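You operate a simulated robot arm through the tools that you are given. There is no shell and no other tool. Be economical: measure what you need, move in short steps, check, and stop when the job is done.

The job below is to be done with a simulated two-armed robot. You get a single attempt, and the scene is never put back.

Task
Pick up the corn can that expires last from the low sideboard with one hand, pass it to the other hand and put it on the low bench top. Set down upright: corn can.

Only the result counts: the job must be done as asked and must still hold three seconds after the hand-in. Knocking over, shifting, dropping, spilling or breaking anything else fails it.

Robot
Two 7-joint arms with four-finger grippers on one trunk, on a base that drives. Base frame: it is fixed to the floor where the robot stands at the start and does not move with it; the origin is under the middle of the robot, x ahead of it, y to its left, z up; the surface under the hand at the start is at about z = 0.8. Units: m, rad, N and s.
The left shoulder is at the start at [0.04, 0.181, 1.13], the right one opposite. With the tool pointing down near the work surface each hand reaches from about 0.32 to 0.84 m from the robot's upright axis, wherever it stands, measured 20 degrees to its own side. Places, roughly: low bench top [-3.8, 0.8, 0.6]. Payload 3.67 kg a hand.
Tool frame (each hand has its own): the origin (TCP) lies between the finger pads and is the grasp point; the fingertips stand 0.028 m ahead of it; z points along the fingers, y is the line along which they close. The gripper opens to 0.112 m. The gripper's body begins 0.073 m behind the TCP.
Orientation is that of the tool frame in the base frame, as a unit quaternion [w, x, y, z]. With the fingers straight down and closing along the base's y, the tool's x points along the base's -x, its y along +y and its z along -z.

Tools
- The arms move only by the tool servo_tool. It takes "left_increments", "right_increments" or both (then of equal length, played together; a hand with none holds still); each is a list of rows, each an object of numbers (a shift or turn left out is 0, a gripper value left out holds the last): "x", "y", "z": the shift along the tool's x, y, z in m; "rx", "ry", "rz": the turn, a rotation vector about the tool's x, y, z in rad; "claw": the opening in per cent of the stroke, from 0 (shut) to 100 (fully open). In form: [{"x": .., "y": .., "z": .., "rx": .., "ry": .., "rz": .., "claw": ..}, ...]. A call has 1 to 8 rows; each row is the pose to reach, as a shift and turn from the pose commanded when the call began, along the tool's axes at that moment. Rows are played at 5 a second. More than 0.05 m and 0.15 rad between two rows, or a gripper value outside its range, and nothing of the call is played. Where a pose cannot be reached the arm comes as near as it can. A force on the tool above 40 N (or 10 N above the force at the start of the call, whichever is more), or a blocked arm, ends the call early, and 0.2 s more pass. Each finger halts on what it meets, pressing with about 35 N; the grip force reading is that of the motor and also rises with nothing between the fingers. The clock runs only during rows and for 0.2 s after the last one: add rows that repeat a pose to give the fingers time. The reply holds the time, the measured pose of the TCP, the force on the tool along the base axes, the opening and the grip force, in the units named above and with some noise, with the torque about the TCP (base axes, N m) and any sound that the robot's microphone picked up.
- Cameras (640 x 400 px; columns grow to the right, rows downward): "scene" is now at [0.0918, -0.054, 1.3651]; the picture's right is [-0.61, -0.79, 0.00], its down [-0.41, 0.31, -0.86] and it looks along [0.68, -0.52, -0.51] (base axes); focal length 258 px, centre (320, 200). "left" rides on the left gripper at [0.06, 0.018, -0.104] in its tool frame; the picture's right is [-0.29, 0.96, 0.00], its down [-0.80, -0.24, -0.55] and it looks along [-0.53, -0.16, 0.83] (tool axes); focal length 234 px, centre (320, 200). "right" rides on the right gripper at [0.06, -0.018, -0.104] in its tool frame; the picture's right is [0.29, 0.96, 0.00], its down [-0.80, 0.24, -0.55] and it looks along [-0.53, 0.16, 0.83] (tool axes); focal length 234 px, centre (320, 200). There is no depth. A picture from a camera that has moved, and an enlarged one, comes with that camera's place and axes in the base frame and with its lens.
- snapshot(camera): a new picture of that camera. It takes no simulated time.
- slide_trunk(by): slides the trunk up (or, below 0, down) by that many m; the arms and the scene camera ride with it, the base frame stays. It gives what a move gives, with no picture.
- base_move(legs): drives the robot by 1 to 6 legs, each [ahead, left, turn to the left] in m, m and rad, along the robot's own axes; the way and the turn of a leg run together, so that a leg with both is an arc; at most 1.5 m and 3.142 rad a leg. The arms and the cameras ride along, it lands a little off, and it stops where it bumps. It gives what a move gives.
- pan_tilt(pan, tilt): turns the head with the scene camera to pan (to the left, within 1.501 rad either way) and tilt (down, from -0.506 to 1.204), counted from straight ahead of the robot. It gives what a move gives.
- inspect(camera, box): a new picture of the part [left, top, right, bottom] of that camera's present view, enlarged. It takes no simulated time.
- hand_in(): hands the job in; it is judged then, once.

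Work in short steps. Places have to be worked out from the pictures, the camera data and where the tool is seen: move nearer, look again, correct. Check each grasp and each placing, and mend what went wrong. You have 120 turns and 108 pictures in all, those below and enlarged ones among them. Open the grippers and draw the arms clear of the work before you hand the job in, unless the task says otherwise; then end with one line.

The tools are called after "Call:" as a command line: name --argument value ..., lists and objects as JSON in quotes. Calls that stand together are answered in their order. servo_tool: Moves the arms, as the interface text tells. Its arguments: {"type":"object","properties":{"left_increments":{"type":"array"},"right_increments":{"type":"array"}},"required":[]} The other tools are called the same way: slide_trunk (by) slides the trunk up or down; base_move (legs) drives the base; pan_tilt (pan, tilt) turns the head that bears the scene camera; snapshot (camera) takes a picture; inspect (camera, box) takes an enlarged picture of a part of a camera's view; hand_in () hands the job in.

At the start:

```text
time_s: 0.0
left_tcp_pos: [0.4992, -0.086, 1.1211]
left_ee_rot: [0.0, -0.002, 1.0, 0.0]
left_force: [0.0, 0.3, 0.2]
left_torque: [0.05, 0.0, 0.0]
left_finger_gap: 0.1118
left_gripper_force: 0.0
right_tcp_pos: [0.4678, -0.5594, 1.0581]
right_ee_rot: [0.001, 0.0, 1.0, 0.0]
right_force: [-0.9, -0.1, 0.3]
right_torque: [0.01, -0.02, -0.01]
right_finger_gap: 0.1119
right_gripper_force: 0.0
trunk travel left (down, up): [-0.25, 0.264]
robot x, y, heading: [-0.0018, -0.0007, -0.005]
head pan, tilt: [-0.653, 0.536]
```

scene: 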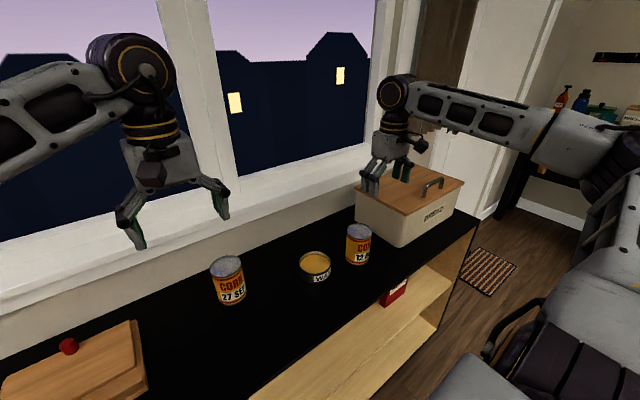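
right: 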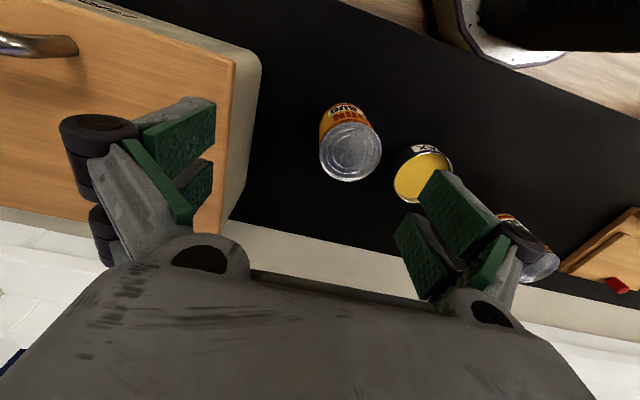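
left: 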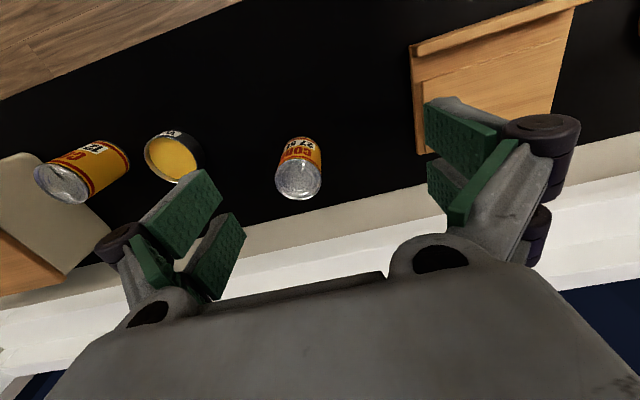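

Two corn cans and an open tin are visible; I enlarge the labels to read the dates.

Call:
inspect --camera "scene" --box '[190, 210, 390, 320]'

Call:
inspect --camera "left" --box '[20, 110, 340, 220]'

```text
3.20 times, centred on (290, 265) of scene
camera zoom: at [0.0918, -0.054, 1.3651], right [-0.61, -0.79, 0.0], down [-0.41, 0.31, -0.86], along [0.68, -0.52, -0.51], focal length 827 px, centre (416, -8)
```

zoom: 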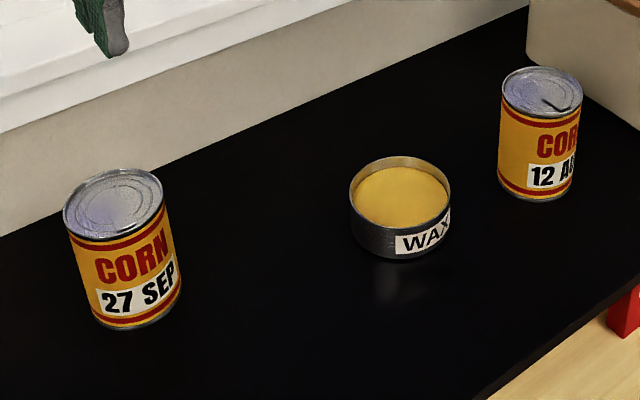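

```text
2.00 times, centred on (180, 165) of left
camera zoom: at [0.4385, -0.0683, 1.2257], right [0.29, 0.96, 0.0], down [0.8, -0.24, 0.55], along [0.53, -0.16, -0.83], focal length 468 px, centre (600, 270)
```

zoom: 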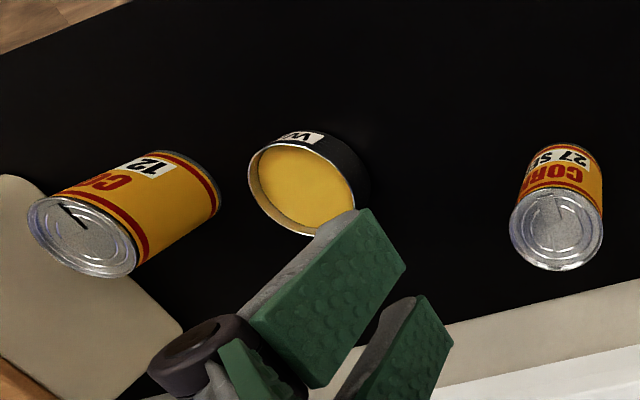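

The candidates read "27 SEP" and "12 A…". I look around for further corn cans and read the second label better.

Call:
pan_tilt --pan 0.3 --tilt 0.8

Call:
snapshot --camera "scene"

Call:
inspect --camera "right" --box '[300, 80, 460, 180]'

```text
time_s: 1.2
left_tcp_pos: [0.4997, -0.0864, 1.1207]
left_ee_rot: [0.001, -0.001, 1.0, 0.0]
left_force: [-0.1, 0.1, 0.1]
left_torque: [0.02, -0.02, -0.01]
left_finger_gap: 0.1119
left_gripper_force: 0.1
right_tcp_pos: [0.4678, -0.5583, 1.0574]
right_ee_rot: [0.0, 0.0, 1.0, -0.001]
right_force: [1.2, -0.4, 0.2]
right_torque: [-0.01, -0.02, 0.02]
right_finger_gap: 0.1118
right_gripper_force: 0.1
trunk travel left (down, up): [-0.25, 0.264]
robot x, y, heading: [-0.0006, -0.0008, -0.002]
head pan, tilt: [0.3, 0.799]
```

```text
102 pictures are left
camera scene: at [0.0973, 0.0246, 1.3425], right [0.29, -0.96, 0.0], down [-0.69, -0.21, -0.7], along [0.67, 0.21, -0.72], focal length 258 px, centre (320, 200)
```

scene: 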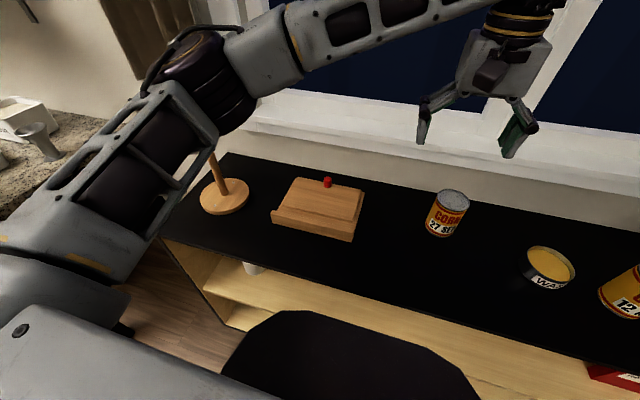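

```text
4.00 times, centred on (380, 130) of right
camera zoom: at [0.4077, -0.5772, 1.1622], right [-0.29, 0.96, 0.0], down [0.8, 0.24, 0.55], along [0.53, 0.16, -0.83], focal length 937 px, centre (80, 480)
```

zoom: 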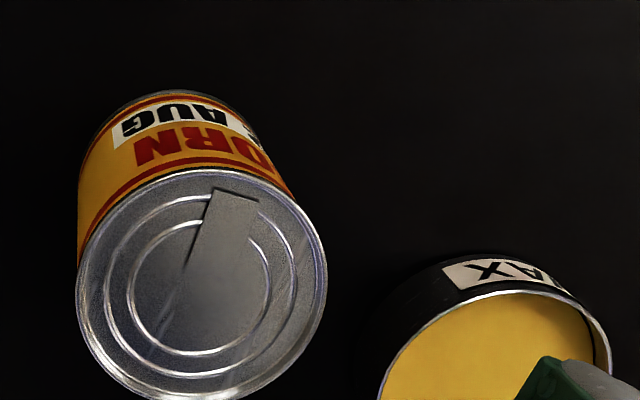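

The 27 SEP can expires last (other is 12 AUG), and I estimate it at about (0.59, -0.148), top near z 0.91. I move the left hand over it, staying high, and look.

Call:
servo_tool --left_increments '[{"x": -0.03, "y": -0.02}, {"x": -0.06, "y": -0.04}, {"x": -0.088, "y": -0.06}, {"x": -0.088, "y": -0.06, "z": 0.03}, {"x": -0.088, "y": -0.06, "z": 0.06}, {"x": -0.088, "y": -0.06, "z": 0.06}]'

Call:
snapshot --camera "left"

Call:
snapshot --camera "scene"

```text
time_s: 2.6
left_tcp_pos: [0.588, -0.1456, 1.0605]
left_ee_rot: [0.001, 0.0, 1.0, 0.0]
left_force: [0.0, 0.9, 0.4]
left_torque: [-0.02, 0.01, 0.0]
left_finger_gap: 0.1119
left_gripper_force: 0.1
right_tcp_pos: [0.467, -0.5571, 1.0576]
right_ee_rot: [-0.001, 0.0, 1.0, 0.0]
right_force: [0.9, -0.8, -0.4]
right_torque: [-0.02, 0.0, -0.02]
right_finger_gap: 0.1119
right_gripper_force: 0.0
trunk travel left (down, up): [-0.25, 0.264]
robot x, y, heading: [0.0007, -0.0024, 0.001]
head pan, tilt: [0.3, 0.799]
```

```text
100 pictures are left
camera left: at [0.5271, -0.1284, 1.1644], right [0.29, 0.96, 0.0], down [0.8, -0.24, 0.55], along [0.53, -0.16, -0.83], focal length 234 px, centre (320, 200)
```

left: 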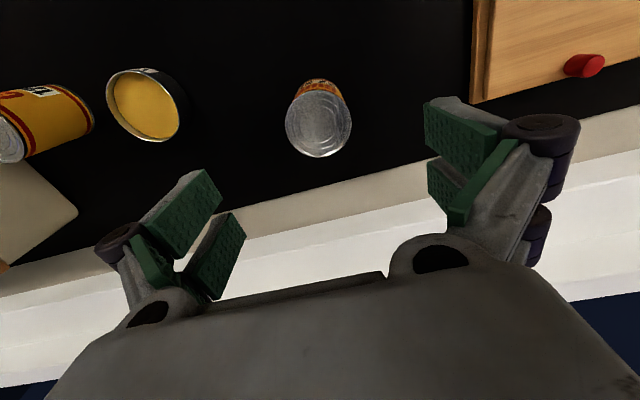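

```text
99 pictures are left
camera scene: at [0.0968, 0.0243, 1.3425], right [0.3, -0.96, 0.0], down [-0.68, -0.21, -0.7], along [0.67, 0.21, -0.72], focal length 258 px, centre (320, 200)
```

scene: 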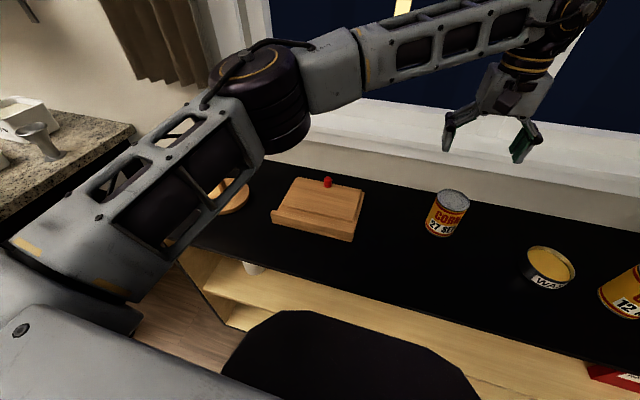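

The lid is at about (0.594, -0.149), top z≈0.905, 71 mm wide. I correct laterally and descend most of the way with fingers open.

Call:
servo_tool --left_increments '[{"x": -0.006, "y": -0.003, "z": 0.0}, {"x": -0.006, "y": -0.003, "z": 0.04}, {"x": -0.006, "y": -0.003, "z": 0.08}, {"x": -0.006, "y": -0.003, "z": 0.11}, {"x": -0.006, "y": -0.003, "z": 0.11}]'

Call:
snapshot --camera "left"

Call:
inspect --camera "scene" --box '[380, 100, 580, 260]'

```text
time_s: 3.8
left_tcp_pos: [0.5952, -0.1494, 0.9491]
left_ee_rot: [0.0, -0.001, 1.0, -0.001]
left_force: [-0.4, 0.7, -0.2]
left_torque: [-0.03, -0.01, -0.07]
left_finger_gap: 0.112
left_gripper_force: 0.1
right_tcp_pos: [0.4673, -0.5578, 1.0574]
right_ee_rot: [0.0, 0.0, 1.0, 0.0]
right_force: [-0.9, 0.8, -0.3]
right_torque: [0.0, 0.0, 0.03]
right_finger_gap: 0.112
right_gripper_force: 0.1
trunk travel left (down, up): [-0.25, 0.264]
robot x, y, heading: [-0.001, 0.0006, 0.002]
head pan, tilt: [0.3, 0.799]
```

```text
98 pictures are left
camera left: at [0.5338, -0.131, 1.0553], right [0.29, 0.96, 0.0], down [0.8, -0.24, 0.55], along [0.53, -0.16, -0.83], focal length 234 px, centre (320, 200)
```

left: 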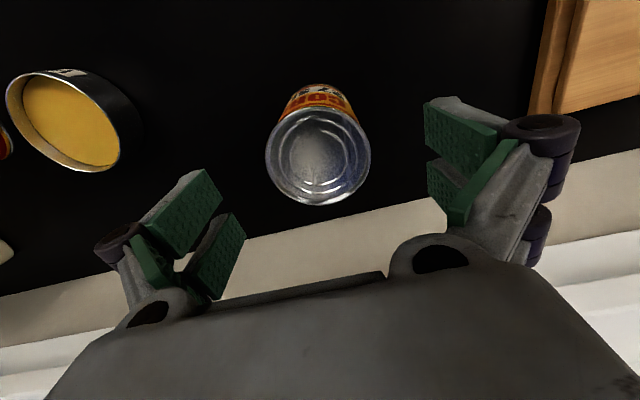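

```text
2.50 times, centred on (480, 180) of scene
camera zoom: at [0.097, 0.0248, 1.3425], right [0.3, -0.96, 0.0], down [-0.68, -0.21, -0.7], along [0.67, 0.21, -0.72], focal length 646 px, centre (-80, 250)
```

zoom: 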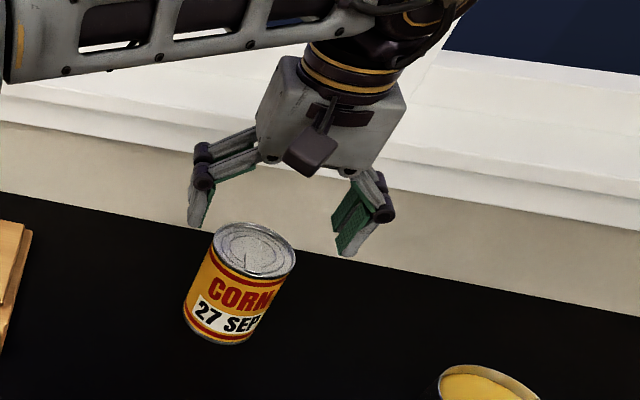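

The view agrees: lid centre (0.594, -0.150), top ≈0.908. I descend to TCP z≈0.889 and close.

Call:
servo_tool --left_increments '[{"z": 0.03}, {"z": 0.06}, {"z": 0.06}, {"z": 0.06, "claw": 60}, {"z": 0.06, "claw": 30}, {"z": 0.06, "claw": 30}, {"z": 0.06, "claw": 30}]'

Call:
inspect --camera "scene" --box '[380, 100, 580, 260]'

```text
time_s: 5.4
left_tcp_pos: [0.5919, -0.1489, 0.8912]
left_ee_rot: [0.001, -0.001, 1.0, 0.0]
left_force: [0.4, -3.1, 3.5]
left_torque: [-0.33, 0.01, -0.01]
left_finger_gap: 0.0714
left_gripper_force: 35.2
right_tcp_pos: [0.467, -0.5608, 1.0574]
right_ee_rot: [0.0, 0.0, 1.0, 0.0]
right_force: [-0.7, -0.3, -0.5]
right_torque: [0.01, -0.03, -0.01]
right_finger_gap: 0.1117
right_gripper_force: 0.1
trunk travel left (down, up): [-0.25, 0.264]
robot x, y, heading: [-0.0004, 0.0022, -0.001]
head pan, tilt: [0.3, 0.799]
```

```text
2.50 times, centred on (480, 180) of scene
camera zoom: at [0.0971, 0.0243, 1.3425], right [0.3, -0.96, 0.0], down [-0.69, -0.21, -0.7], along [0.67, 0.21, -0.72], focal length 646 px, centre (-80, 250)
```

zoom: 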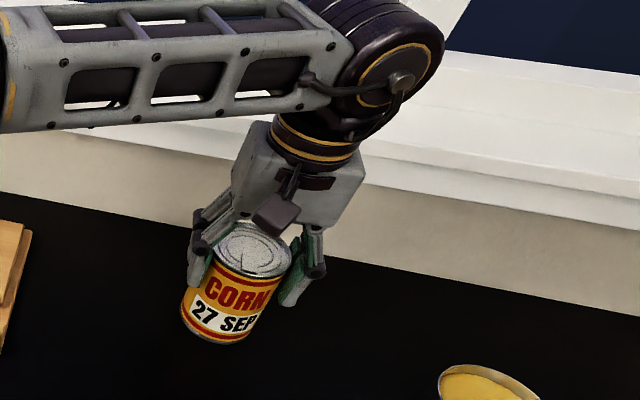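

Gripped at 71 mm. I lift 0.24 m and bring it back towards the robot a bit.

Call:
servo_tool --left_increments '[{"z": -0.03}, {"z": -0.07}, {"z": -0.11}, {"z": -0.15}, {"z": -0.19, "x": 0.03}, {"z": -0.22, "x": 0.06}, {"z": -0.24, "x": 0.09}, {"z": -0.24, "x": 0.09}]'

Call:
snapshot --camera "scene"

```text
time_s: 7.2
left_tcp_pos: [0.5041, -0.1509, 1.1307]
left_ee_rot: [0.0, 0.0, 1.0, 0.0]
left_force: [0.1, 0.1, -5.4]
left_torque: [0.02, 0.01, 0.03]
left_finger_gap: 0.0711
left_gripper_force: 35.1
right_tcp_pos: [0.4682, -0.5581, 1.0564]
right_ee_rot: [-0.001, 0.0, 1.0, 0.0]
right_force: [-0.5, -0.6, -1.1]
right_torque: [0.0, 0.01, 0.01]
right_finger_gap: 0.1118
right_gripper_force: 0.1
trunk travel left (down, up): [-0.25, 0.264]
robot x, y, heading: [0.0029, 0.0002, 0.005]
head pan, tilt: [0.3, 0.799]
```

```text
95 pictures are left
camera scene: at [0.0982, 0.0245, 1.3423], right [0.3, -0.96, 0.0], down [-0.69, -0.21, -0.7], along [0.67, 0.21, -0.72], focal length 258 px, centre (320, 200)
```

scene: 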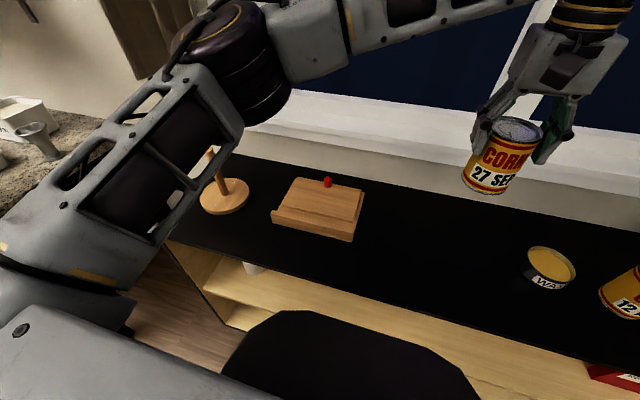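

The can is held firmly. Before moving the base I look left and right for free space.

Call:
pan_tilt --pan 1.5 --tilt 0.45

Call:
snapshot --camera "scene"

Call:
pan_tilt --pan -1.5 --tilt 0.45

Call:
snapshot --camera "scene"

```text
time_s: 8.6
left_tcp_pos: [0.5046, -0.151, 1.1304]
left_ee_rot: [0.0, -0.002, 1.0, 0.0]
left_force: [0.2, -0.1, -5.0]
left_torque: [-0.02, 0.05, -0.01]
left_finger_gap: 0.0712
left_gripper_force: 35.2
right_tcp_pos: [0.4678, -0.5595, 1.0571]
right_ee_rot: [0.0, -0.001, 1.0, 0.001]
right_force: [-0.7, 0.3, 0.6]
right_torque: [0.0, -0.02, -0.03]
right_finger_gap: 0.1121
right_gripper_force: 0.0
trunk travel left (down, up): [-0.25, 0.264]
robot x, y, heading: [0.0035, 0.0008, 0.004]
head pan, tilt: [1.499, 0.45]
```

```text
94 pictures are left
camera scene: at [0.0272, 0.0923, 1.3729], right [1.0, -0.07, 0.0], down [-0.03, -0.43, -0.9], along [0.06, 0.9, -0.44], focal length 258 px, centre (320, 200)
```

scene: 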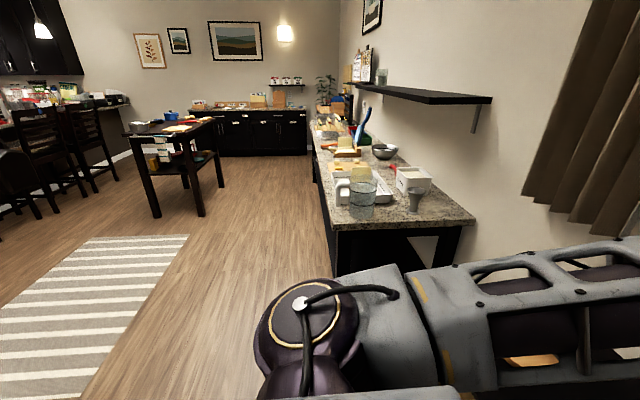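

```text
time_s: 11.2
left_tcp_pos: [0.504, -0.1501, 1.1288]
left_ee_rot: [0.0, -0.001, 1.0, 0.0]
left_force: [0.7, -0.6, -4.4]
left_torque: [0.0, 0.04, 0.02]
left_finger_gap: 0.071
left_gripper_force: 34.8
right_tcp_pos: [0.4678, -0.5591, 1.0581]
right_ee_rot: [0.0, 0.0, 1.0, 0.0]
right_force: [-0.1, 1.1, 0.2]
right_torque: [-0.05, 0.01, 0.01]
right_finger_gap: 0.112
right_gripper_force: 0.0
trunk travel left (down, up): [-0.25, 0.264]
robot x, y, heading: [0.0014, -0.0036, -0.0]
head pan, tilt: [-1.499, 0.45]
```

```text
93 pictures are left
camera scene: at [0.0271, -0.091, 1.3728], right [-1.0, -0.07, 0.0], down [-0.03, 0.43, -0.9], along [0.06, -0.9, -0.44], focal length 258 px, centre (320, 200)
```

scene: 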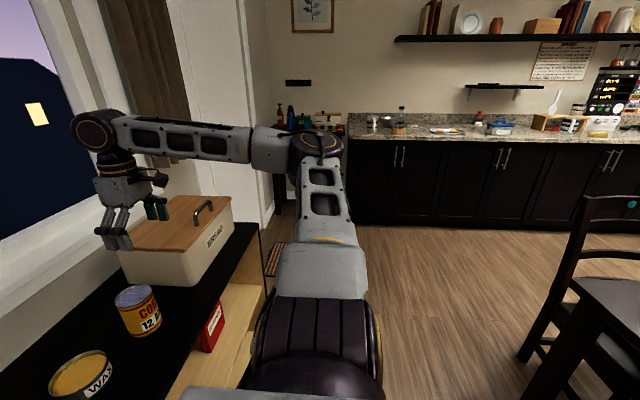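

The left-rear is open (rug, no furniture nearby). I back off 0.35 m, then turn left 90° and look along the way to the bench.

Call:
base_move --legs '[[-0.35, 0, 0], [0, 0, 1.4]]'

Call:
pan_tilt --pan 1.1 --tilt 0.35

Call:
snapshot --camera "scene"

```text
time_s: 17.3
left_tcp_pos: [-0.1128, 0.4681, 1.1295]
left_ee_rot: [0.0, -0.641, 0.768, 0.0]
left_force: [-0.1, -0.3, -4.6]
left_torque: [-0.03, 0.01, 0.0]
left_finger_gap: 0.0712
left_gripper_force: 35.4
right_tcp_pos: [0.2821, 0.36, 1.0579]
right_ee_rot: [0.0, -0.641, 0.768, 0.0]
right_force: [-0.2, -0.4, 0.6]
right_torque: [-0.02, 0.02, 0.01]
right_finger_gap: 0.112
right_gripper_force: 0.1
trunk travel left (down, up): [-0.25, 0.264]
robot x, y, heading: [-0.353, 0.0031, 1.387]
head pan, tilt: [-1.499, 0.45]
```

```text
time_s: 19.7
left_tcp_pos: [-0.1126, 0.4679, 1.1298]
left_ee_rot: [0.0, -0.64, 0.768, 0.001]
left_force: [0.1, -0.2, -5.1]
left_torque: [-0.04, 0.04, -0.01]
left_finger_gap: 0.071
left_gripper_force: 35.0
right_tcp_pos: [0.2819, 0.36, 1.0574]
right_ee_rot: [0.0, -0.64, 0.768, 0.0]
right_force: [-0.3, -0.5, 0.1]
right_torque: [0.0, 0.0, -0.01]
right_finger_gap: 0.1121
right_gripper_force: 0.0
trunk travel left (down, up): [-0.25, 0.264]
robot x, y, heading: [-0.3505, -0.0029, 1.39]
head pan, tilt: [1.1, 0.351]
```

```text
92 pictures are left
camera scene: at [-0.4215, 0.0781, 1.3821], right [0.61, 0.79, 0.0], down [0.27, -0.21, -0.94], along [-0.75, 0.57, -0.34], focal length 258 px, centre (320, 200)
```

scene: 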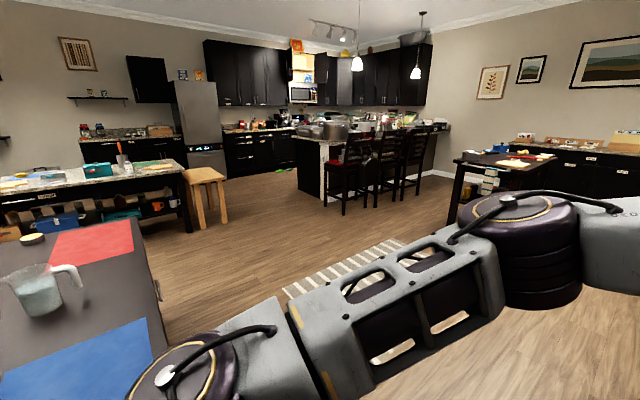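

A table with a cup sits behind me (x −1.1…−1.9, y<0.05). The predicted bench place projects near pixel (200,173), i.e. the wooden stool-like piece; I zoom in.

Call:
inspect --camera "scene" --box '[60, 120, 300, 270]'

```text
2.67 times, centred on (180, 195) of scene
camera zoom: at [-0.4215, 0.0781, 1.3821], right [0.61, 0.79, 0.0], down [0.27, -0.21, -0.94], along [-0.75, 0.57, -0.34], focal length 689 px, centre (693, 213)
```

zoom: 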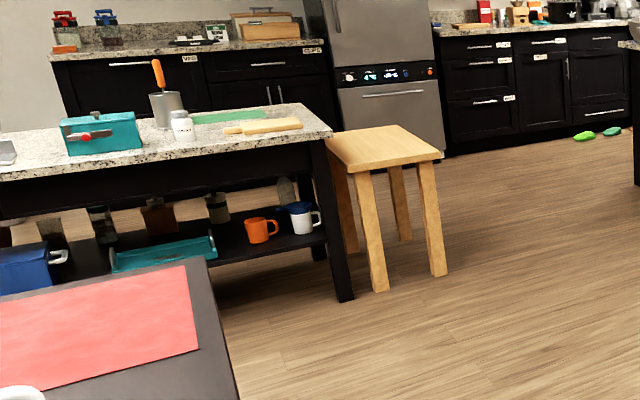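

The bench is the wooden stool near (-3.7, 0.8). I hand over here first, where the space ahead is free: left hand moves to about 0.6 ahead and yaws +55°, the right yaws +55° too and rises a bit.

Call:
servo_tool --left_increments '[{"x": -0.012, "y": 0.019, "rz": -0.12}, {"x": -0.025, "y": 0.038, "rz": -0.24}, {"x": -0.038, "y": 0.057, "rz": -0.36}, {"x": -0.05, "y": 0.076, "rz": -0.48}, {"x": -0.062, "y": 0.095, "rz": -0.6}, {"x": -0.075, "y": 0.114, "rz": -0.72}, {"x": -0.088, "y": 0.132, "rz": -0.84}, {"x": -0.1, "y": 0.15, "rz": -0.96}]' --right_increments '[{"z": -0.01, "rz": -0.12}, {"z": -0.02, "rz": -0.24}, {"z": -0.03, "rz": -0.36}, {"z": -0.05, "rz": -0.48}, {"z": -0.06, "rz": -0.6}, {"z": -0.08, "rz": -0.72}, {"z": -0.09, "rz": -0.84}, {"z": -0.1, "rz": -0.96}]'

Call:
pan_tilt --pan -0.3 --tilt 0.5

Call:
snapshot --camera "scene"

```text
time_s: 21.5
left_tcp_pos: [-0.2438, 0.5967, 1.1294]
left_ee_rot: [0.0, 0.923, -0.384, 0.0]
left_force: [0.4, 0.9, -4.7]
left_torque: [-0.02, -0.05, -0.01]
left_finger_gap: 0.071
left_gripper_force: 34.8
right_tcp_pos: [0.2822, 0.3603, 1.1572]
right_ee_rot: [0.001, 0.923, -0.384, 0.001]
right_force: [1.0, 0.4, -0.2]
right_torque: [-0.03, 0.0, -0.01]
right_finger_gap: 0.112
right_gripper_force: 0.1
trunk travel left (down, up): [-0.25, 0.264]
robot x, y, heading: [-0.3484, 0.0008, 1.392]
head pan, tilt: [1.1, 0.351]
```

```text
time_s: 23.0
left_tcp_pos: [-0.2431, 0.5961, 1.1289]
left_ee_rot: [0.0, 0.923, -0.386, 0.0]
left_force: [0.8, -0.3, -4.6]
left_torque: [0.01, 0.01, 0.01]
left_finger_gap: 0.0712
left_gripper_force: 35.3
right_tcp_pos: [0.2832, 0.3584, 1.1565]
right_ee_rot: [-0.001, 0.922, -0.386, -0.001]
right_force: [0.7, -0.1, 0.1]
right_torque: [0.0, 0.01, 0.01]
right_finger_gap: 0.1121
right_gripper_force: 0.1
trunk travel left (down, up): [-0.25, 0.264]
robot x, y, heading: [-0.3488, 0.0023, 1.396]
head pan, tilt: [-0.3, 0.499]
```

```text
90 pictures are left
camera scene: at [-0.3057, 0.1024, 1.3683], right [0.89, -0.46, 0.0], down [-0.22, -0.42, -0.88], along [0.41, 0.78, -0.48], focal length 258 px, centre (320, 200)
```

scene: 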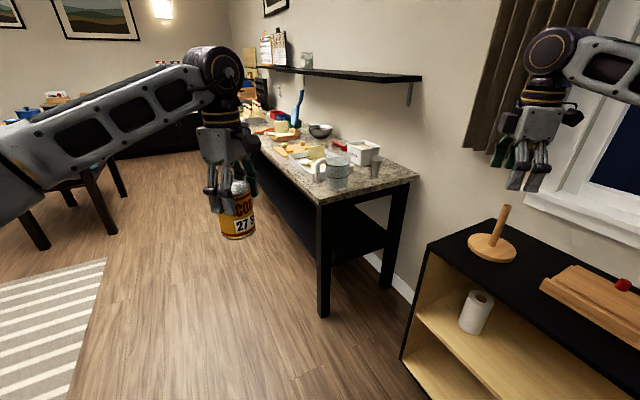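

Left hand is posed with the can clear. Now I pitch the right hand so its fingers point 35° below horizontal along its approach direction.

Call:
servo_tool --right_increments '[{"ry": -0.12}, {"ry": -0.24}, {"ry": -0.36}, {"ry": -0.48}, {"ry": -0.6}, {"ry": -0.72}, {"ry": -0.84}, {"ry": -0.96}]'

Call:
snapshot --camera "scene"

Call:
snapshot --camera "right"

```text
time_s: 24.8
left_tcp_pos: [-0.2411, 0.5959, 1.1277]
left_ee_rot: [0.0, 0.923, -0.385, 0.0]
left_force: [-0.6, 0.3, -4.6]
left_torque: [0.02, -0.04, -0.02]
left_finger_gap: 0.0707
left_gripper_force: 34.5
right_tcp_pos: [0.2831, 0.3607, 1.157]
right_ee_rot: [-0.177, 0.818, -0.342, -0.427]
right_force: [0.0, -0.8, 0.2]
right_torque: [0.02, -0.01, -0.02]
right_finger_gap: 0.112
right_gripper_force: 0.1
trunk travel left (down, up): [-0.25, 0.264]
robot x, y, heading: [-0.3529, 0.0007, 1.389]
head pan, tilt: [-0.3, 0.499]
```

```text
89 pictures are left
camera scene: at [-0.305, 0.1026, 1.3683], right [0.89, -0.46, 0.0], down [-0.22, -0.43, -0.88], along [0.41, 0.78, -0.48], focal length 258 px, centre (320, 200)
```

scene: 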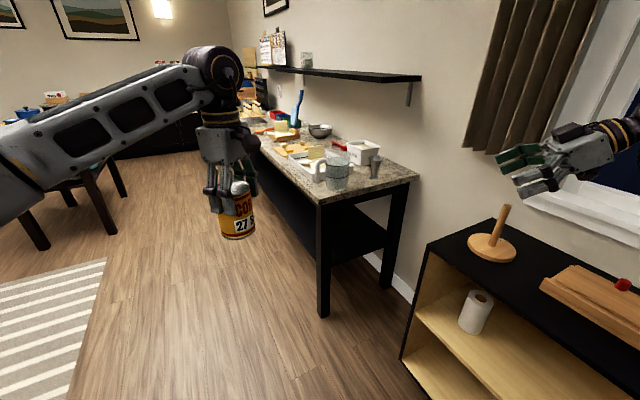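

```text
88 pictures are left
camera right: at [0.3795, 0.2877, 1.1683], right [-0.57, -0.79, -0.23], down [-0.17, -0.17, 0.97], along [-0.81, 0.59, -0.04], focal length 234 px, centre (320, 200)
```

right: 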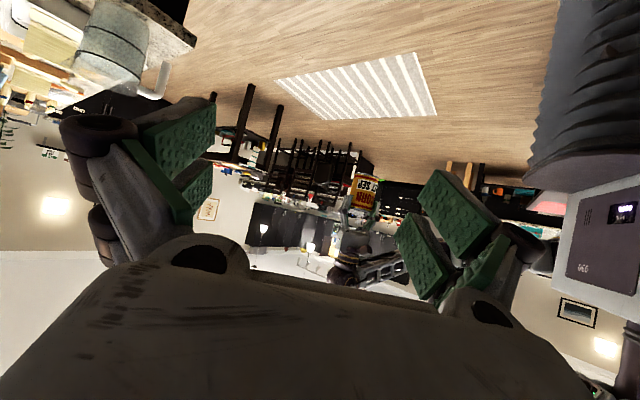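

The right hand is posed well. I move it three quarters of the way to a pre-grasp point 14 cm short of the can along its approach.

Call:
servo_tool --right_increments '[{"x": -0.0225, "y": 0.0195, "z": 0.033}, {"x": -0.045, "y": 0.039, "z": 0.066}, {"x": -0.0675, "y": 0.058, "z": 0.099}, {"x": -0.09, "y": 0.0775, "z": 0.132}, {"x": -0.1125, "y": 0.097, "z": 0.165}, {"x": -0.135, "y": 0.116, "z": 0.198}, {"x": -0.1575, "y": 0.136, "z": 0.231}, {"x": -0.18, "y": 0.155, "z": 0.263}]'

Call:
snapshot --camera "scene"

Call:
snapshot --camera "right"

```text
time_s: 26.6
left_tcp_pos: [-0.2431, 0.596, 1.1282]
left_ee_rot: [0.0, 0.923, -0.385, 0.0]
left_force: [0.4, 0.2, -4.6]
left_torque: [-0.01, -0.03, -0.01]
left_finger_gap: 0.0711
left_gripper_force: 35.1
right_tcp_pos: [-0.0531, 0.4792, 1.1514]
right_ee_rot: [-0.178, 0.818, -0.343, -0.425]
right_force: [0.8, 0.5, 0.1]
right_torque: [0.0, -0.03, 0.0]
right_finger_gap: 0.1117
right_gripper_force: 0.1
trunk travel left (down, up): [-0.25, 0.264]
robot x, y, heading: [-0.3533, -0.0031, 1.39]
head pan, tilt: [-0.3, 0.499]
```

```text
87 pictures are left
camera scene: at [-0.3068, 0.1032, 1.3683], right [0.89, -0.46, 0.0], down [-0.22, -0.43, -0.88], along [0.41, 0.78, -0.48], focal length 258 px, centre (320, 200)
```

scene: 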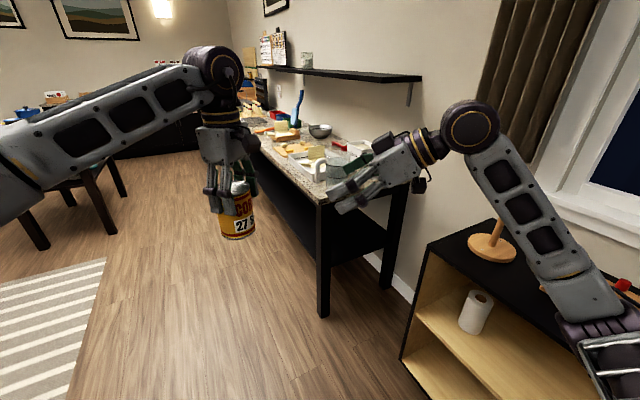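

```text
86 pictures are left
camera right: at [0.0424, 0.4062, 1.1646], right [-0.57, -0.79, -0.24], down [-0.17, -0.17, 0.97], along [-0.81, 0.59, -0.04], focal length 234 px, centre (320, 200)
```

right: 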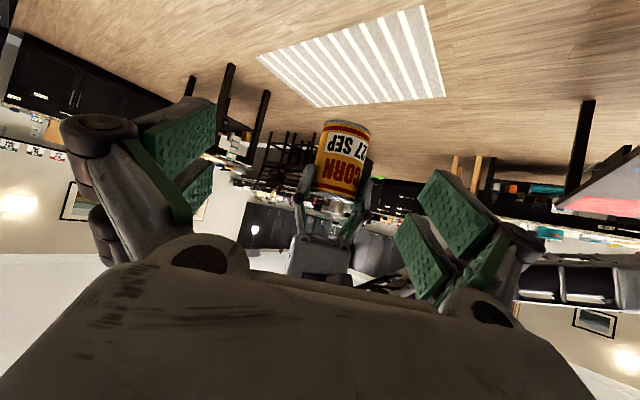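

Alignment looks right. I finish the move to the pre-grasp point and check both views.

Call:
servo_tool --right_increments '[{"x": -0.02, "y": 0.017, "z": 0.025}, {"x": -0.04, "y": 0.034, "z": 0.05}, {"x": -0.06, "y": 0.052, "z": 0.075}, {"x": -0.06, "y": 0.052, "z": 0.088}, {"x": -0.06, "y": 0.052, "z": 0.088}]'

Call:
snapshot --camera "right"

Call:
inspect --camera "scene" --box '[160, 100, 400, 250]'

```text
time_s: 27.8
left_tcp_pos: [-0.2429, 0.5945, 1.129]
left_ee_rot: [0.0, 0.923, -0.385, 0.0]
left_force: [-0.5, 0.1, -4.2]
left_torque: [-0.04, -0.01, 0.02]
left_finger_gap: 0.0708
left_gripper_force: 35.0
right_tcp_pos: [-0.1638, 0.519, 1.1542]
right_ee_rot: [-0.177, 0.819, -0.342, -0.426]
right_force: [-0.2, -0.1, 0.1]
right_torque: [0.02, 0.02, 0.0]
right_finger_gap: 0.1118
right_gripper_force: 0.1
trunk travel left (down, up): [-0.25, 0.264]
robot x, y, heading: [-0.3554, 0.0009, 1.389]
head pan, tilt: [-0.3, 0.499]
```

```text
85 pictures are left
camera right: at [-0.068, 0.4458, 1.1651], right [-0.57, -0.79, -0.24], down [-0.17, -0.17, 0.97], along [-0.81, 0.59, -0.04], focal length 234 px, centre (320, 200)
```

right: 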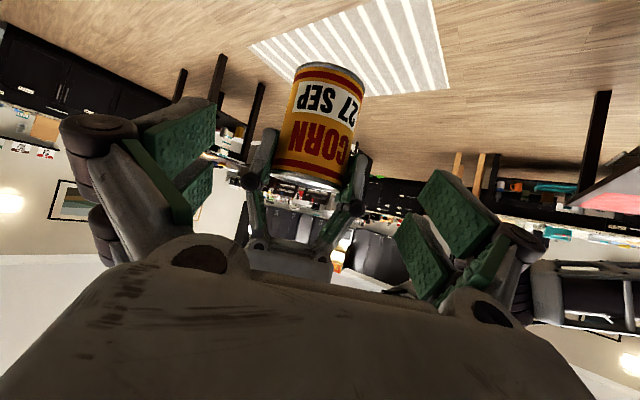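

```text
2.67 times, centred on (280, 175) of scene
camera zoom: at [-0.3058, 0.1022, 1.3684], right [0.89, -0.46, 0.0], down [-0.22, -0.42, -0.88], along [0.41, 0.78, -0.48], focal length 689 px, centre (427, 267)
```

zoom: 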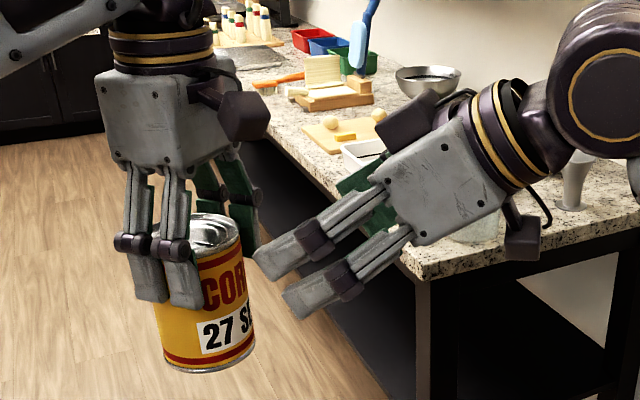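

The fingers are wider (about 5 cm across) than assumed, so with parallel closing axes they'd clash. I'll rotate the left hand 90° so the right fingers pass either side of it, and flatten the right hand's tilt to 25°, first half now.

Call:
servo_tool --left_increments '[{"rz": 0.13}, {"rz": 0.26}, {"rz": 0.39}, {"rz": 0.52}, {"rz": 0.65}, {"rz": 0.78}, {"rz": 0.91}, {"rz": 1.04}]' --right_increments '[{"z": -0.02}, {"z": -0.04}, {"z": -0.04, "ry": -0.06}, {"z": -0.04, "ry": -0.12}, {"z": -0.04, "ry": -0.175}, {"z": -0.04, "ry": -0.175}, {"z": -0.04, "ry": -0.175}, {"z": -0.04, "ry": -0.175}]'

Call:
servo_tool --left_increments '[{"rz": 0.13}, {"rz": 0.26}, {"rz": 0.39}, {"rz": 0.53}, {"rz": 0.53}]'

Call:
snapshot --camera "right"

Call:
inspect --camera "scene" --box '[160, 100, 400, 250]'

```text
time_s: 29.6
left_tcp_pos: [-0.2425, 0.5956, 1.1301]
left_ee_rot: [0.0, -0.608, 0.794, 0.0]
left_force: [0.5, 0.9, -4.8]
left_torque: [-0.02, 0.01, -0.01]
left_finger_gap: 0.0714
left_gripper_force: 35.2
right_tcp_pos: [-0.1415, 0.4934, 1.1753]
right_ee_rot: [-0.207, 0.778, -0.325, -0.496]
right_force: [-0.1, 0.7, 0.4]
right_torque: [0.0, 0.01, 0.02]
right_finger_gap: 0.112
right_gripper_force: 0.0
trunk travel left (down, up): [-0.25, 0.264]
robot x, y, heading: [-0.3514, -0.0021, 1.392]
head pan, tilt: [-0.3, 0.499]
```

```text
time_s: 30.8
left_tcp_pos: [-0.2425, 0.5942, 1.1294]
left_ee_rot: [0.0, -0.379, 0.925, 0.001]
left_force: [-0.1, -0.6, -4.4]
left_torque: [0.01, 0.02, -0.01]
left_finger_gap: 0.0708
left_gripper_force: 34.7
right_tcp_pos: [-0.14, 0.4938, 1.1769]
right_ee_rot: [-0.207, 0.778, -0.326, -0.495]
right_force: [-0.5, 1.4, 0.7]
right_torque: [0.01, 0.01, -0.03]
right_finger_gap: 0.1118
right_gripper_force: 0.1
trunk travel left (down, up): [-0.25, 0.264]
robot x, y, heading: [-0.3499, 0.0014, 1.387]
head pan, tilt: [-0.3, 0.499]
```

```text
83 pictures are left
camera right: at [-0.0442, 0.4211, 1.1664], right [-0.6, -0.76, -0.26], down [-0.05, -0.29, 0.96], along [-0.8, 0.58, 0.13], focal length 234 px, centre (320, 200)
```

right: 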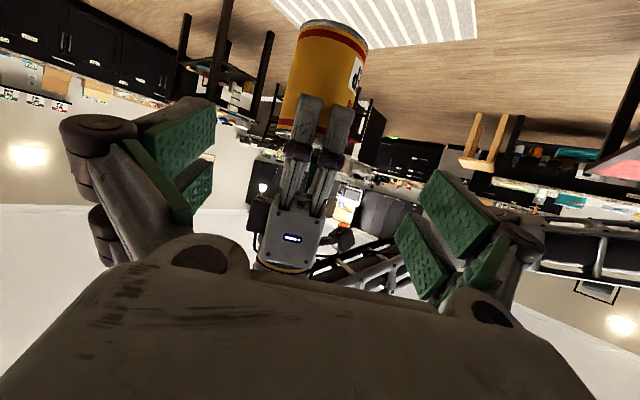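

```text
2.67 times, centred on (280, 175) of scene
camera zoom: at [-0.3057, 0.1024, 1.3683], right [0.89, -0.46, 0.0], down [-0.22, -0.42, -0.88], along [0.41, 0.78, -0.48], focal length 689 px, centre (427, 267)
```

zoom: 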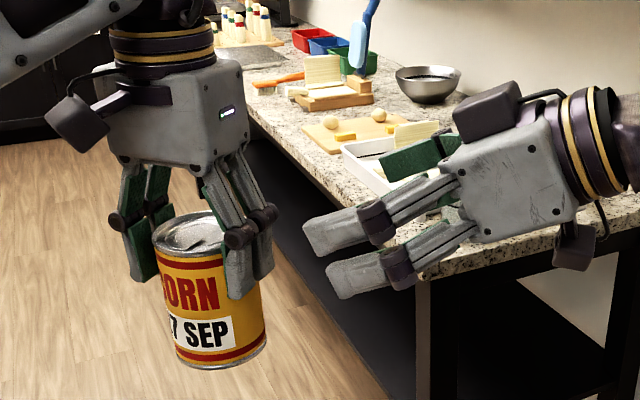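

The geometry is as wanted: right fingers will straddle the left's finger. I shift down 2.5 cm and slide in 11 cm, then check.

Call:
servo_tool --right_increments '[{"x": 0.0125}, {"x": 0.025, "z": 0.02}, {"x": 0.025, "z": 0.05}, {"x": 0.025, "z": 0.08}, {"x": 0.025, "z": 0.11}, {"x": 0.025, "z": 0.11}]'

Call:
snapshot --camera "right"

Call:
inspect --camera "scene" --box '[160, 100, 400, 250]'

```text
time_s: 32.2
left_tcp_pos: [-0.242, 0.594, 1.1294]
left_ee_rot: [0.0, -0.38, 0.925, -0.002]
left_force: [0.0, 0.2, -4.3]
left_torque: [-0.01, 0.04, -0.02]
left_finger_gap: 0.071
left_gripper_force: 34.8
right_tcp_pos: [-0.2029, 0.5569, 1.1081]
right_ee_rot: [-0.208, 0.777, -0.326, -0.497]
right_force: [0.0, -0.1, 0.0]
right_torque: [0.03, 0.01, 0.0]
right_finger_gap: 0.1122
right_gripper_force: 0.1
trunk travel left (down, up): [-0.25, 0.264]
robot x, y, heading: [-0.3543, -0.0006, 1.389]
head pan, tilt: [-0.3, 0.499]
```

```text
81 pictures are left
camera right: at [-0.1061, 0.4832, 1.098], right [-0.6, -0.76, -0.26], down [-0.05, -0.29, 0.96], along [-0.8, 0.58, 0.13], focal length 234 px, centre (320, 200)
```

right: 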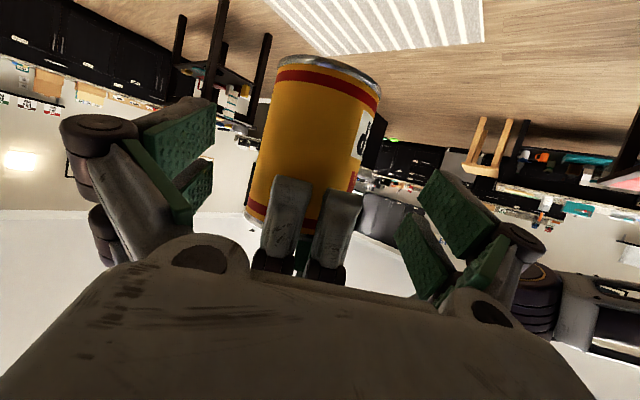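

```text
2.67 times, centred on (280, 175) of scene
camera zoom: at [-0.3052, 0.1018, 1.3684], right [0.89, -0.46, 0.0], down [-0.22, -0.42, -0.88], along [0.41, 0.78, -0.48], focal length 689 px, centre (427, 267)
```

zoom: 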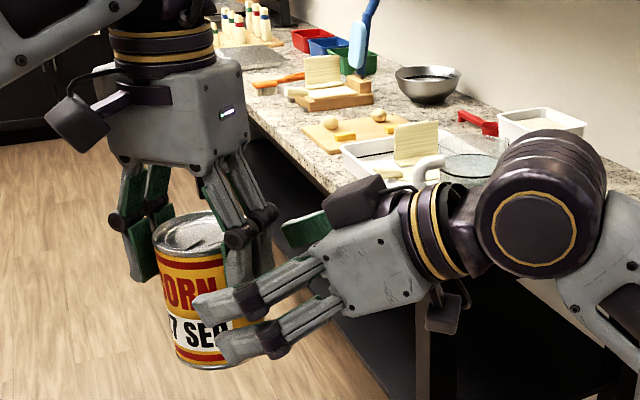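

Clear so far; computed final gap between right palm and left knuckle is ~2 cm. I slide in the last 4.2 cm without closing yet.

Call:
servo_tool --right_increments '[{"z": 0.012}, {"z": 0.024}, {"z": 0.034}, {"z": 0.042}, {"z": 0.042}]'

Call:
snapshot --camera "right"

Call:
inspect --camera "scene" --box '[160, 100, 400, 250]'

```text
time_s: 33.4
left_tcp_pos: [-0.2423, 0.5941, 1.1291]
left_ee_rot: [0.0, -0.381, 0.925, 0.0]
left_force: [-0.1, -0.6, -4.7]
left_torque: [0.02, 0.02, 0.0]
left_finger_gap: 0.0706
left_gripper_force: 34.9
right_tcp_pos: [-0.2294, 0.5852, 1.088]
right_ee_rot: [-0.207, 0.778, -0.325, -0.496]
right_force: [-0.2, 0.3, 0.1]
right_torque: [0.01, -0.02, -0.01]
right_finger_gap: 0.1119
right_gripper_force: 0.0
trunk travel left (down, up): [-0.25, 0.264]
robot x, y, heading: [-0.3458, 0.0003, 1.387]
head pan, tilt: [-0.3, 0.499]
```

```text
79 pictures are left
camera right: at [-0.133, 0.5113, 1.0785], right [-0.6, -0.76, -0.26], down [-0.05, -0.29, 0.96], along [-0.8, 0.58, 0.13], focal length 234 px, centre (320, 200)
```

right: 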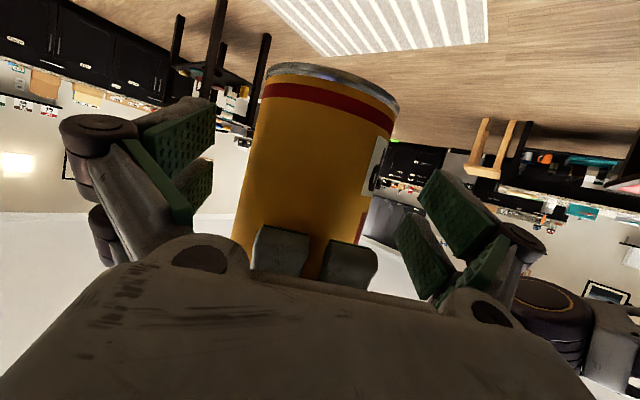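

```text
2.67 times, centred on (280, 175) of scene
camera zoom: at [-0.3056, 0.1023, 1.3684], right [0.89, -0.46, 0.0], down [-0.22, -0.42, -0.88], along [0.41, 0.78, -0.48], focal length 689 px, centre (427, 267)
```

zoom: 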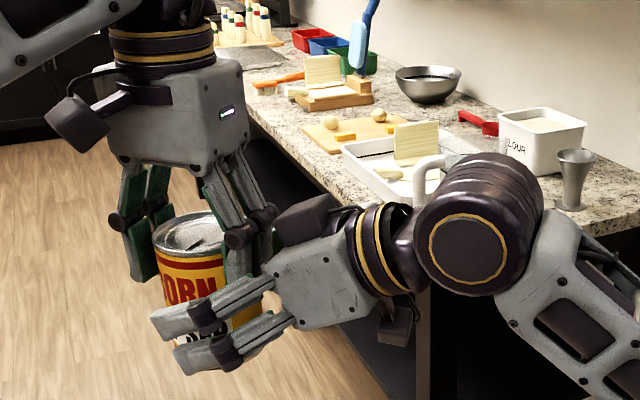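

Centred and no contact. I close the right gripper.

Call:
servo_tool --right_increments '[{"claw": 80}, {"claw": 65}, {"claw": 50}, {"claw": 30}, {"claw": 30}, {"claw": 30}]'

Call:
inspect --camera "scene" --box '[160, 100, 400, 250]'

Call:
snapshot --camera "right"

```text
time_s: 34.8
left_tcp_pos: [-0.244, 0.5934, 1.1303]
left_ee_rot: [-0.003, -0.381, 0.925, -0.001]
left_force: [-27.4, -17.1, -6.6]
left_torque: [-0.63, 0.65, 0.53]
left_finger_gap: 0.0708
left_gripper_force: 35.1
right_tcp_pos: [-0.2262, 0.5857, 1.089]
right_ee_rot: [-0.209, 0.777, -0.328, -0.495]
right_force: [28.0, 16.2, 2.9]
right_torque: [-0.06, 0.54, -1.02]
right_finger_gap: 0.0709
right_gripper_force: 34.4
trunk travel left (down, up): [-0.25, 0.264]
robot x, y, heading: [-0.3532, -0.0015, 1.389]
head pan, tilt: [-0.3, 0.499]
```

```text
2.67 times, centred on (280, 175) of scene
camera zoom: at [-0.3057, 0.1024, 1.3683], right [0.89, -0.46, 0.0], down [-0.22, -0.42, -0.88], along [0.41, 0.78, -0.48], focal length 689 px, centre (427, 267)
```

zoom: 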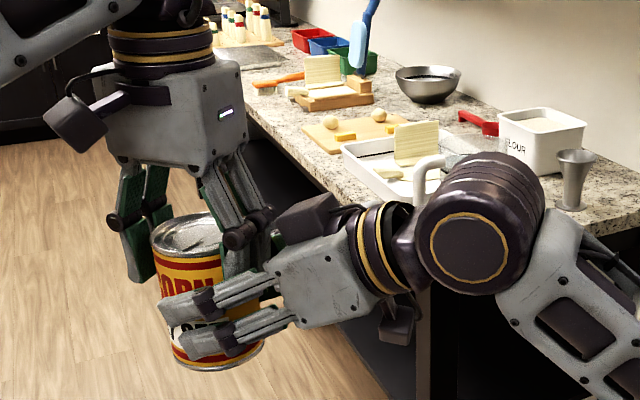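

```text
76 pictures are left
camera right: at [-0.1315, 0.5122, 1.0787], right [-0.6, -0.76, -0.26], down [-0.06, -0.29, 0.96], along [-0.8, 0.59, 0.13], focal length 234 px, centre (320, 200)
```

right: 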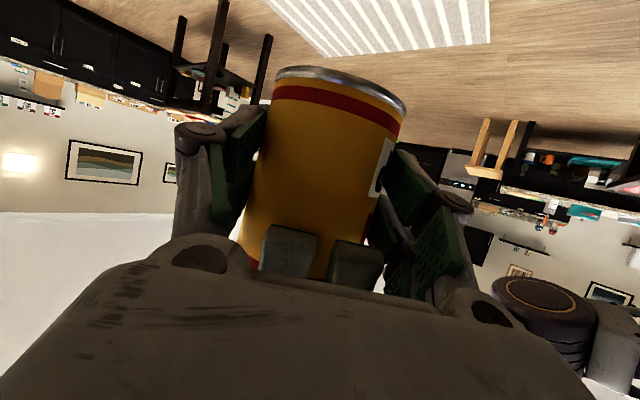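

Both hands grip it, but there's ~32 N of internal side load from a few-mm offset. I relieve it by shifting the right hand along its −y before releasing.

Call:
servo_tool --right_increments '[{"y": -0.002}, {"y": -0.004}, {"y": -0.004}]'

```text
time_s: 35.6
left_tcp_pos: [-0.2424, 0.5937, 1.1294]
left_ee_rot: [-0.001, -0.381, 0.924, 0.001]
left_force: [-22.0, 3.6, -4.4]
left_torque: [-0.23, 1.24, 0.35]
left_finger_gap: 0.0709
left_gripper_force: 35.0
right_tcp_pos: [-0.2283, 0.587, 1.0879]
right_ee_rot: [-0.207, 0.779, -0.325, -0.496]
right_force: [22.8, -3.8, 0.1]
right_torque: [0.4, -0.33, -0.47]
right_finger_gap: 0.071
right_gripper_force: 34.9
trunk travel left (down, up): [-0.25, 0.264]
robot x, y, heading: [-0.3528, 0.0015, 1.39]
head pan, tilt: [-0.3, 0.499]
```

Load dropped; I relieve a bit more in both directions.

Call:
servo_tool --right_increments '[{"y": -0.002, "z": -0.002}, {"y": -0.003, "z": -0.003}, {"y": -0.003, "z": -0.003}]'

```text
time_s: 36.4
left_tcp_pos: [-0.2413, 0.5943, 1.1305]
left_ee_rot: [0.002, -0.38, 0.925, 0.0]
left_force: [1.7, 13.1, 1.9]
left_torque: [0.17, 0.67, 0.04]
left_finger_gap: 0.0705
left_gripper_force: 35.4
right_tcp_pos: [-0.2251, 0.5862, 1.0885]
right_ee_rot: [-0.205, 0.779, -0.324, -0.496]
right_force: [-0.8, -12.8, -2.4]
right_torque: [0.31, -0.84, 0.18]
right_finger_gap: 0.071
right_gripper_force: 35.3
trunk travel left (down, up): [-0.25, 0.264]
robot x, y, heading: [-0.3491, -0.0002, 1.389]
head pan, tilt: [-0.3, 0.499]
```

Internal load is small. I open the left gripper only slightly (to ~81 mm, to stay clear of the right palm) and check the right hand holds.

Call:
servo_tool --left_increments '[{"claw": 60}, {"claw": 66}, {"claw": 72}, {"claw": 72}, {"claw": 72}]'

Call:
inspect --camera "scene" --box '[160, 100, 400, 250]'

```text
time_s: 37.6
left_tcp_pos: [-0.2431, 0.5942, 1.1289]
left_ee_rot: [0.0, -0.381, 0.925, 0.001]
left_force: [3.6, 14.0, 1.2]
left_torque: [-0.12, -0.06, 0.39]
left_finger_gap: 0.0766
left_gripper_force: 0.1
right_tcp_pos: [-0.2223, 0.5866, 1.0903]
right_ee_rot: [-0.207, 0.778, -0.325, -0.496]
right_force: [-2.3, -12.9, -6.0]
right_torque: [0.6, -0.12, -0.15]
right_finger_gap: 0.071
right_gripper_force: 35.5
trunk travel left (down, up): [-0.25, 0.264]
robot x, y, heading: [-0.3476, 0.0012, 1.39]
head pan, tilt: [-0.3, 0.499]
```

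```text
2.67 times, centred on (280, 175) of scene
camera zoom: at [-0.3058, 0.1024, 1.3683], right [0.89, -0.46, 0.0], down [-0.22, -0.42, -0.88], along [0.41, 0.78, -0.48], focal length 689 px, centre (427, 267)
```

zoom: 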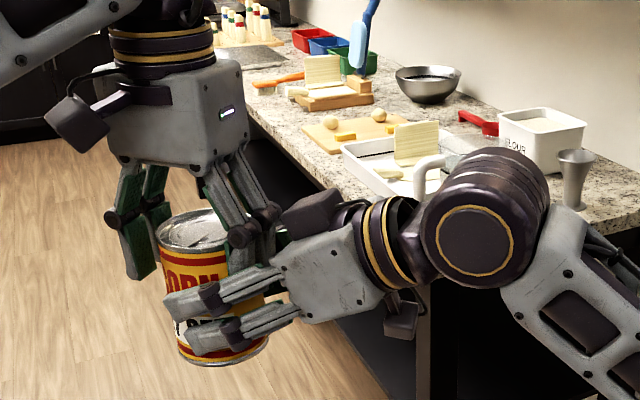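

The left let go of the far side, but readings suggest its near finger leans lightly on the right palm. I ease the left hand along the force (few mm), then read again.

Call:
servo_tool --left_increments '[{"x": -0.002, "y": 0.001, "claw": 69}, {"x": -0.004, "y": 0.002, "claw": 69}, {"x": -0.004, "y": 0.002, "claw": 69}]'

Call:
snapshot --camera "left"

Call:
snapshot --camera "right"

```text
time_s: 38.4
left_tcp_pos: [-0.2402, 0.5995, 1.1311]
left_ee_rot: [0.001, -0.38, 0.925, 0.0]
left_force: [0.1, -1.5, -0.2]
left_torque: [0.0, 0.01, -0.03]
left_finger_gap: 0.078
left_gripper_force: 0.3
right_tcp_pos: [-0.2225, 0.5869, 1.0903]
right_ee_rot: [-0.207, 0.778, -0.326, -0.496]
right_force: [-0.8, 1.8, -4.4]
right_torque: [-0.11, -0.07, 0.01]
right_finger_gap: 0.0709
right_gripper_force: 34.6
trunk travel left (down, up): [-0.25, 0.264]
robot x, y, heading: [-0.3485, -0.0013, 1.393]
head pan, tilt: [-0.3, 0.499]
```

```text
74 pictures are left
camera left: at [-0.2969, 0.5692, 1.2352], right [-0.47, 0.88, 0.0], down [0.74, 0.39, 0.55], along [0.49, 0.26, -0.83], focal length 234 px, centre (320, 200)
```

left: 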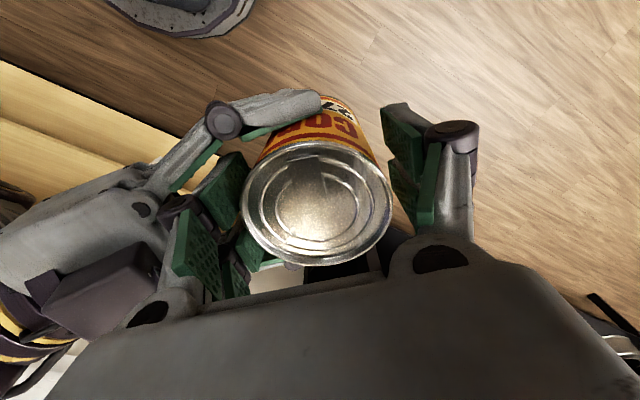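

```text
73 pictures are left
camera right: at [-0.1261, 0.5148, 1.0804], right [-0.6, -0.76, -0.26], down [-0.05, -0.29, 0.96], along [-0.8, 0.59, 0.13], focal length 234 px, centre (320, 200)
```

right: 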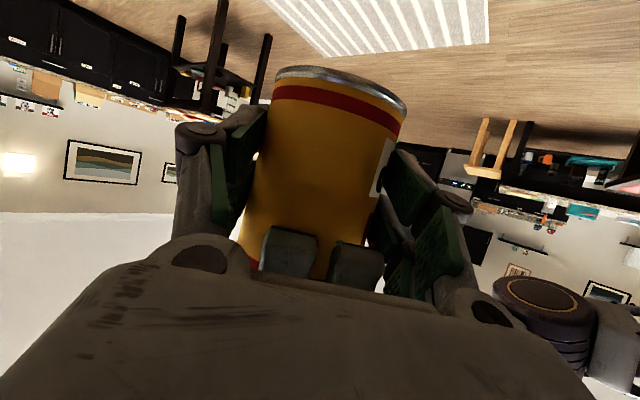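

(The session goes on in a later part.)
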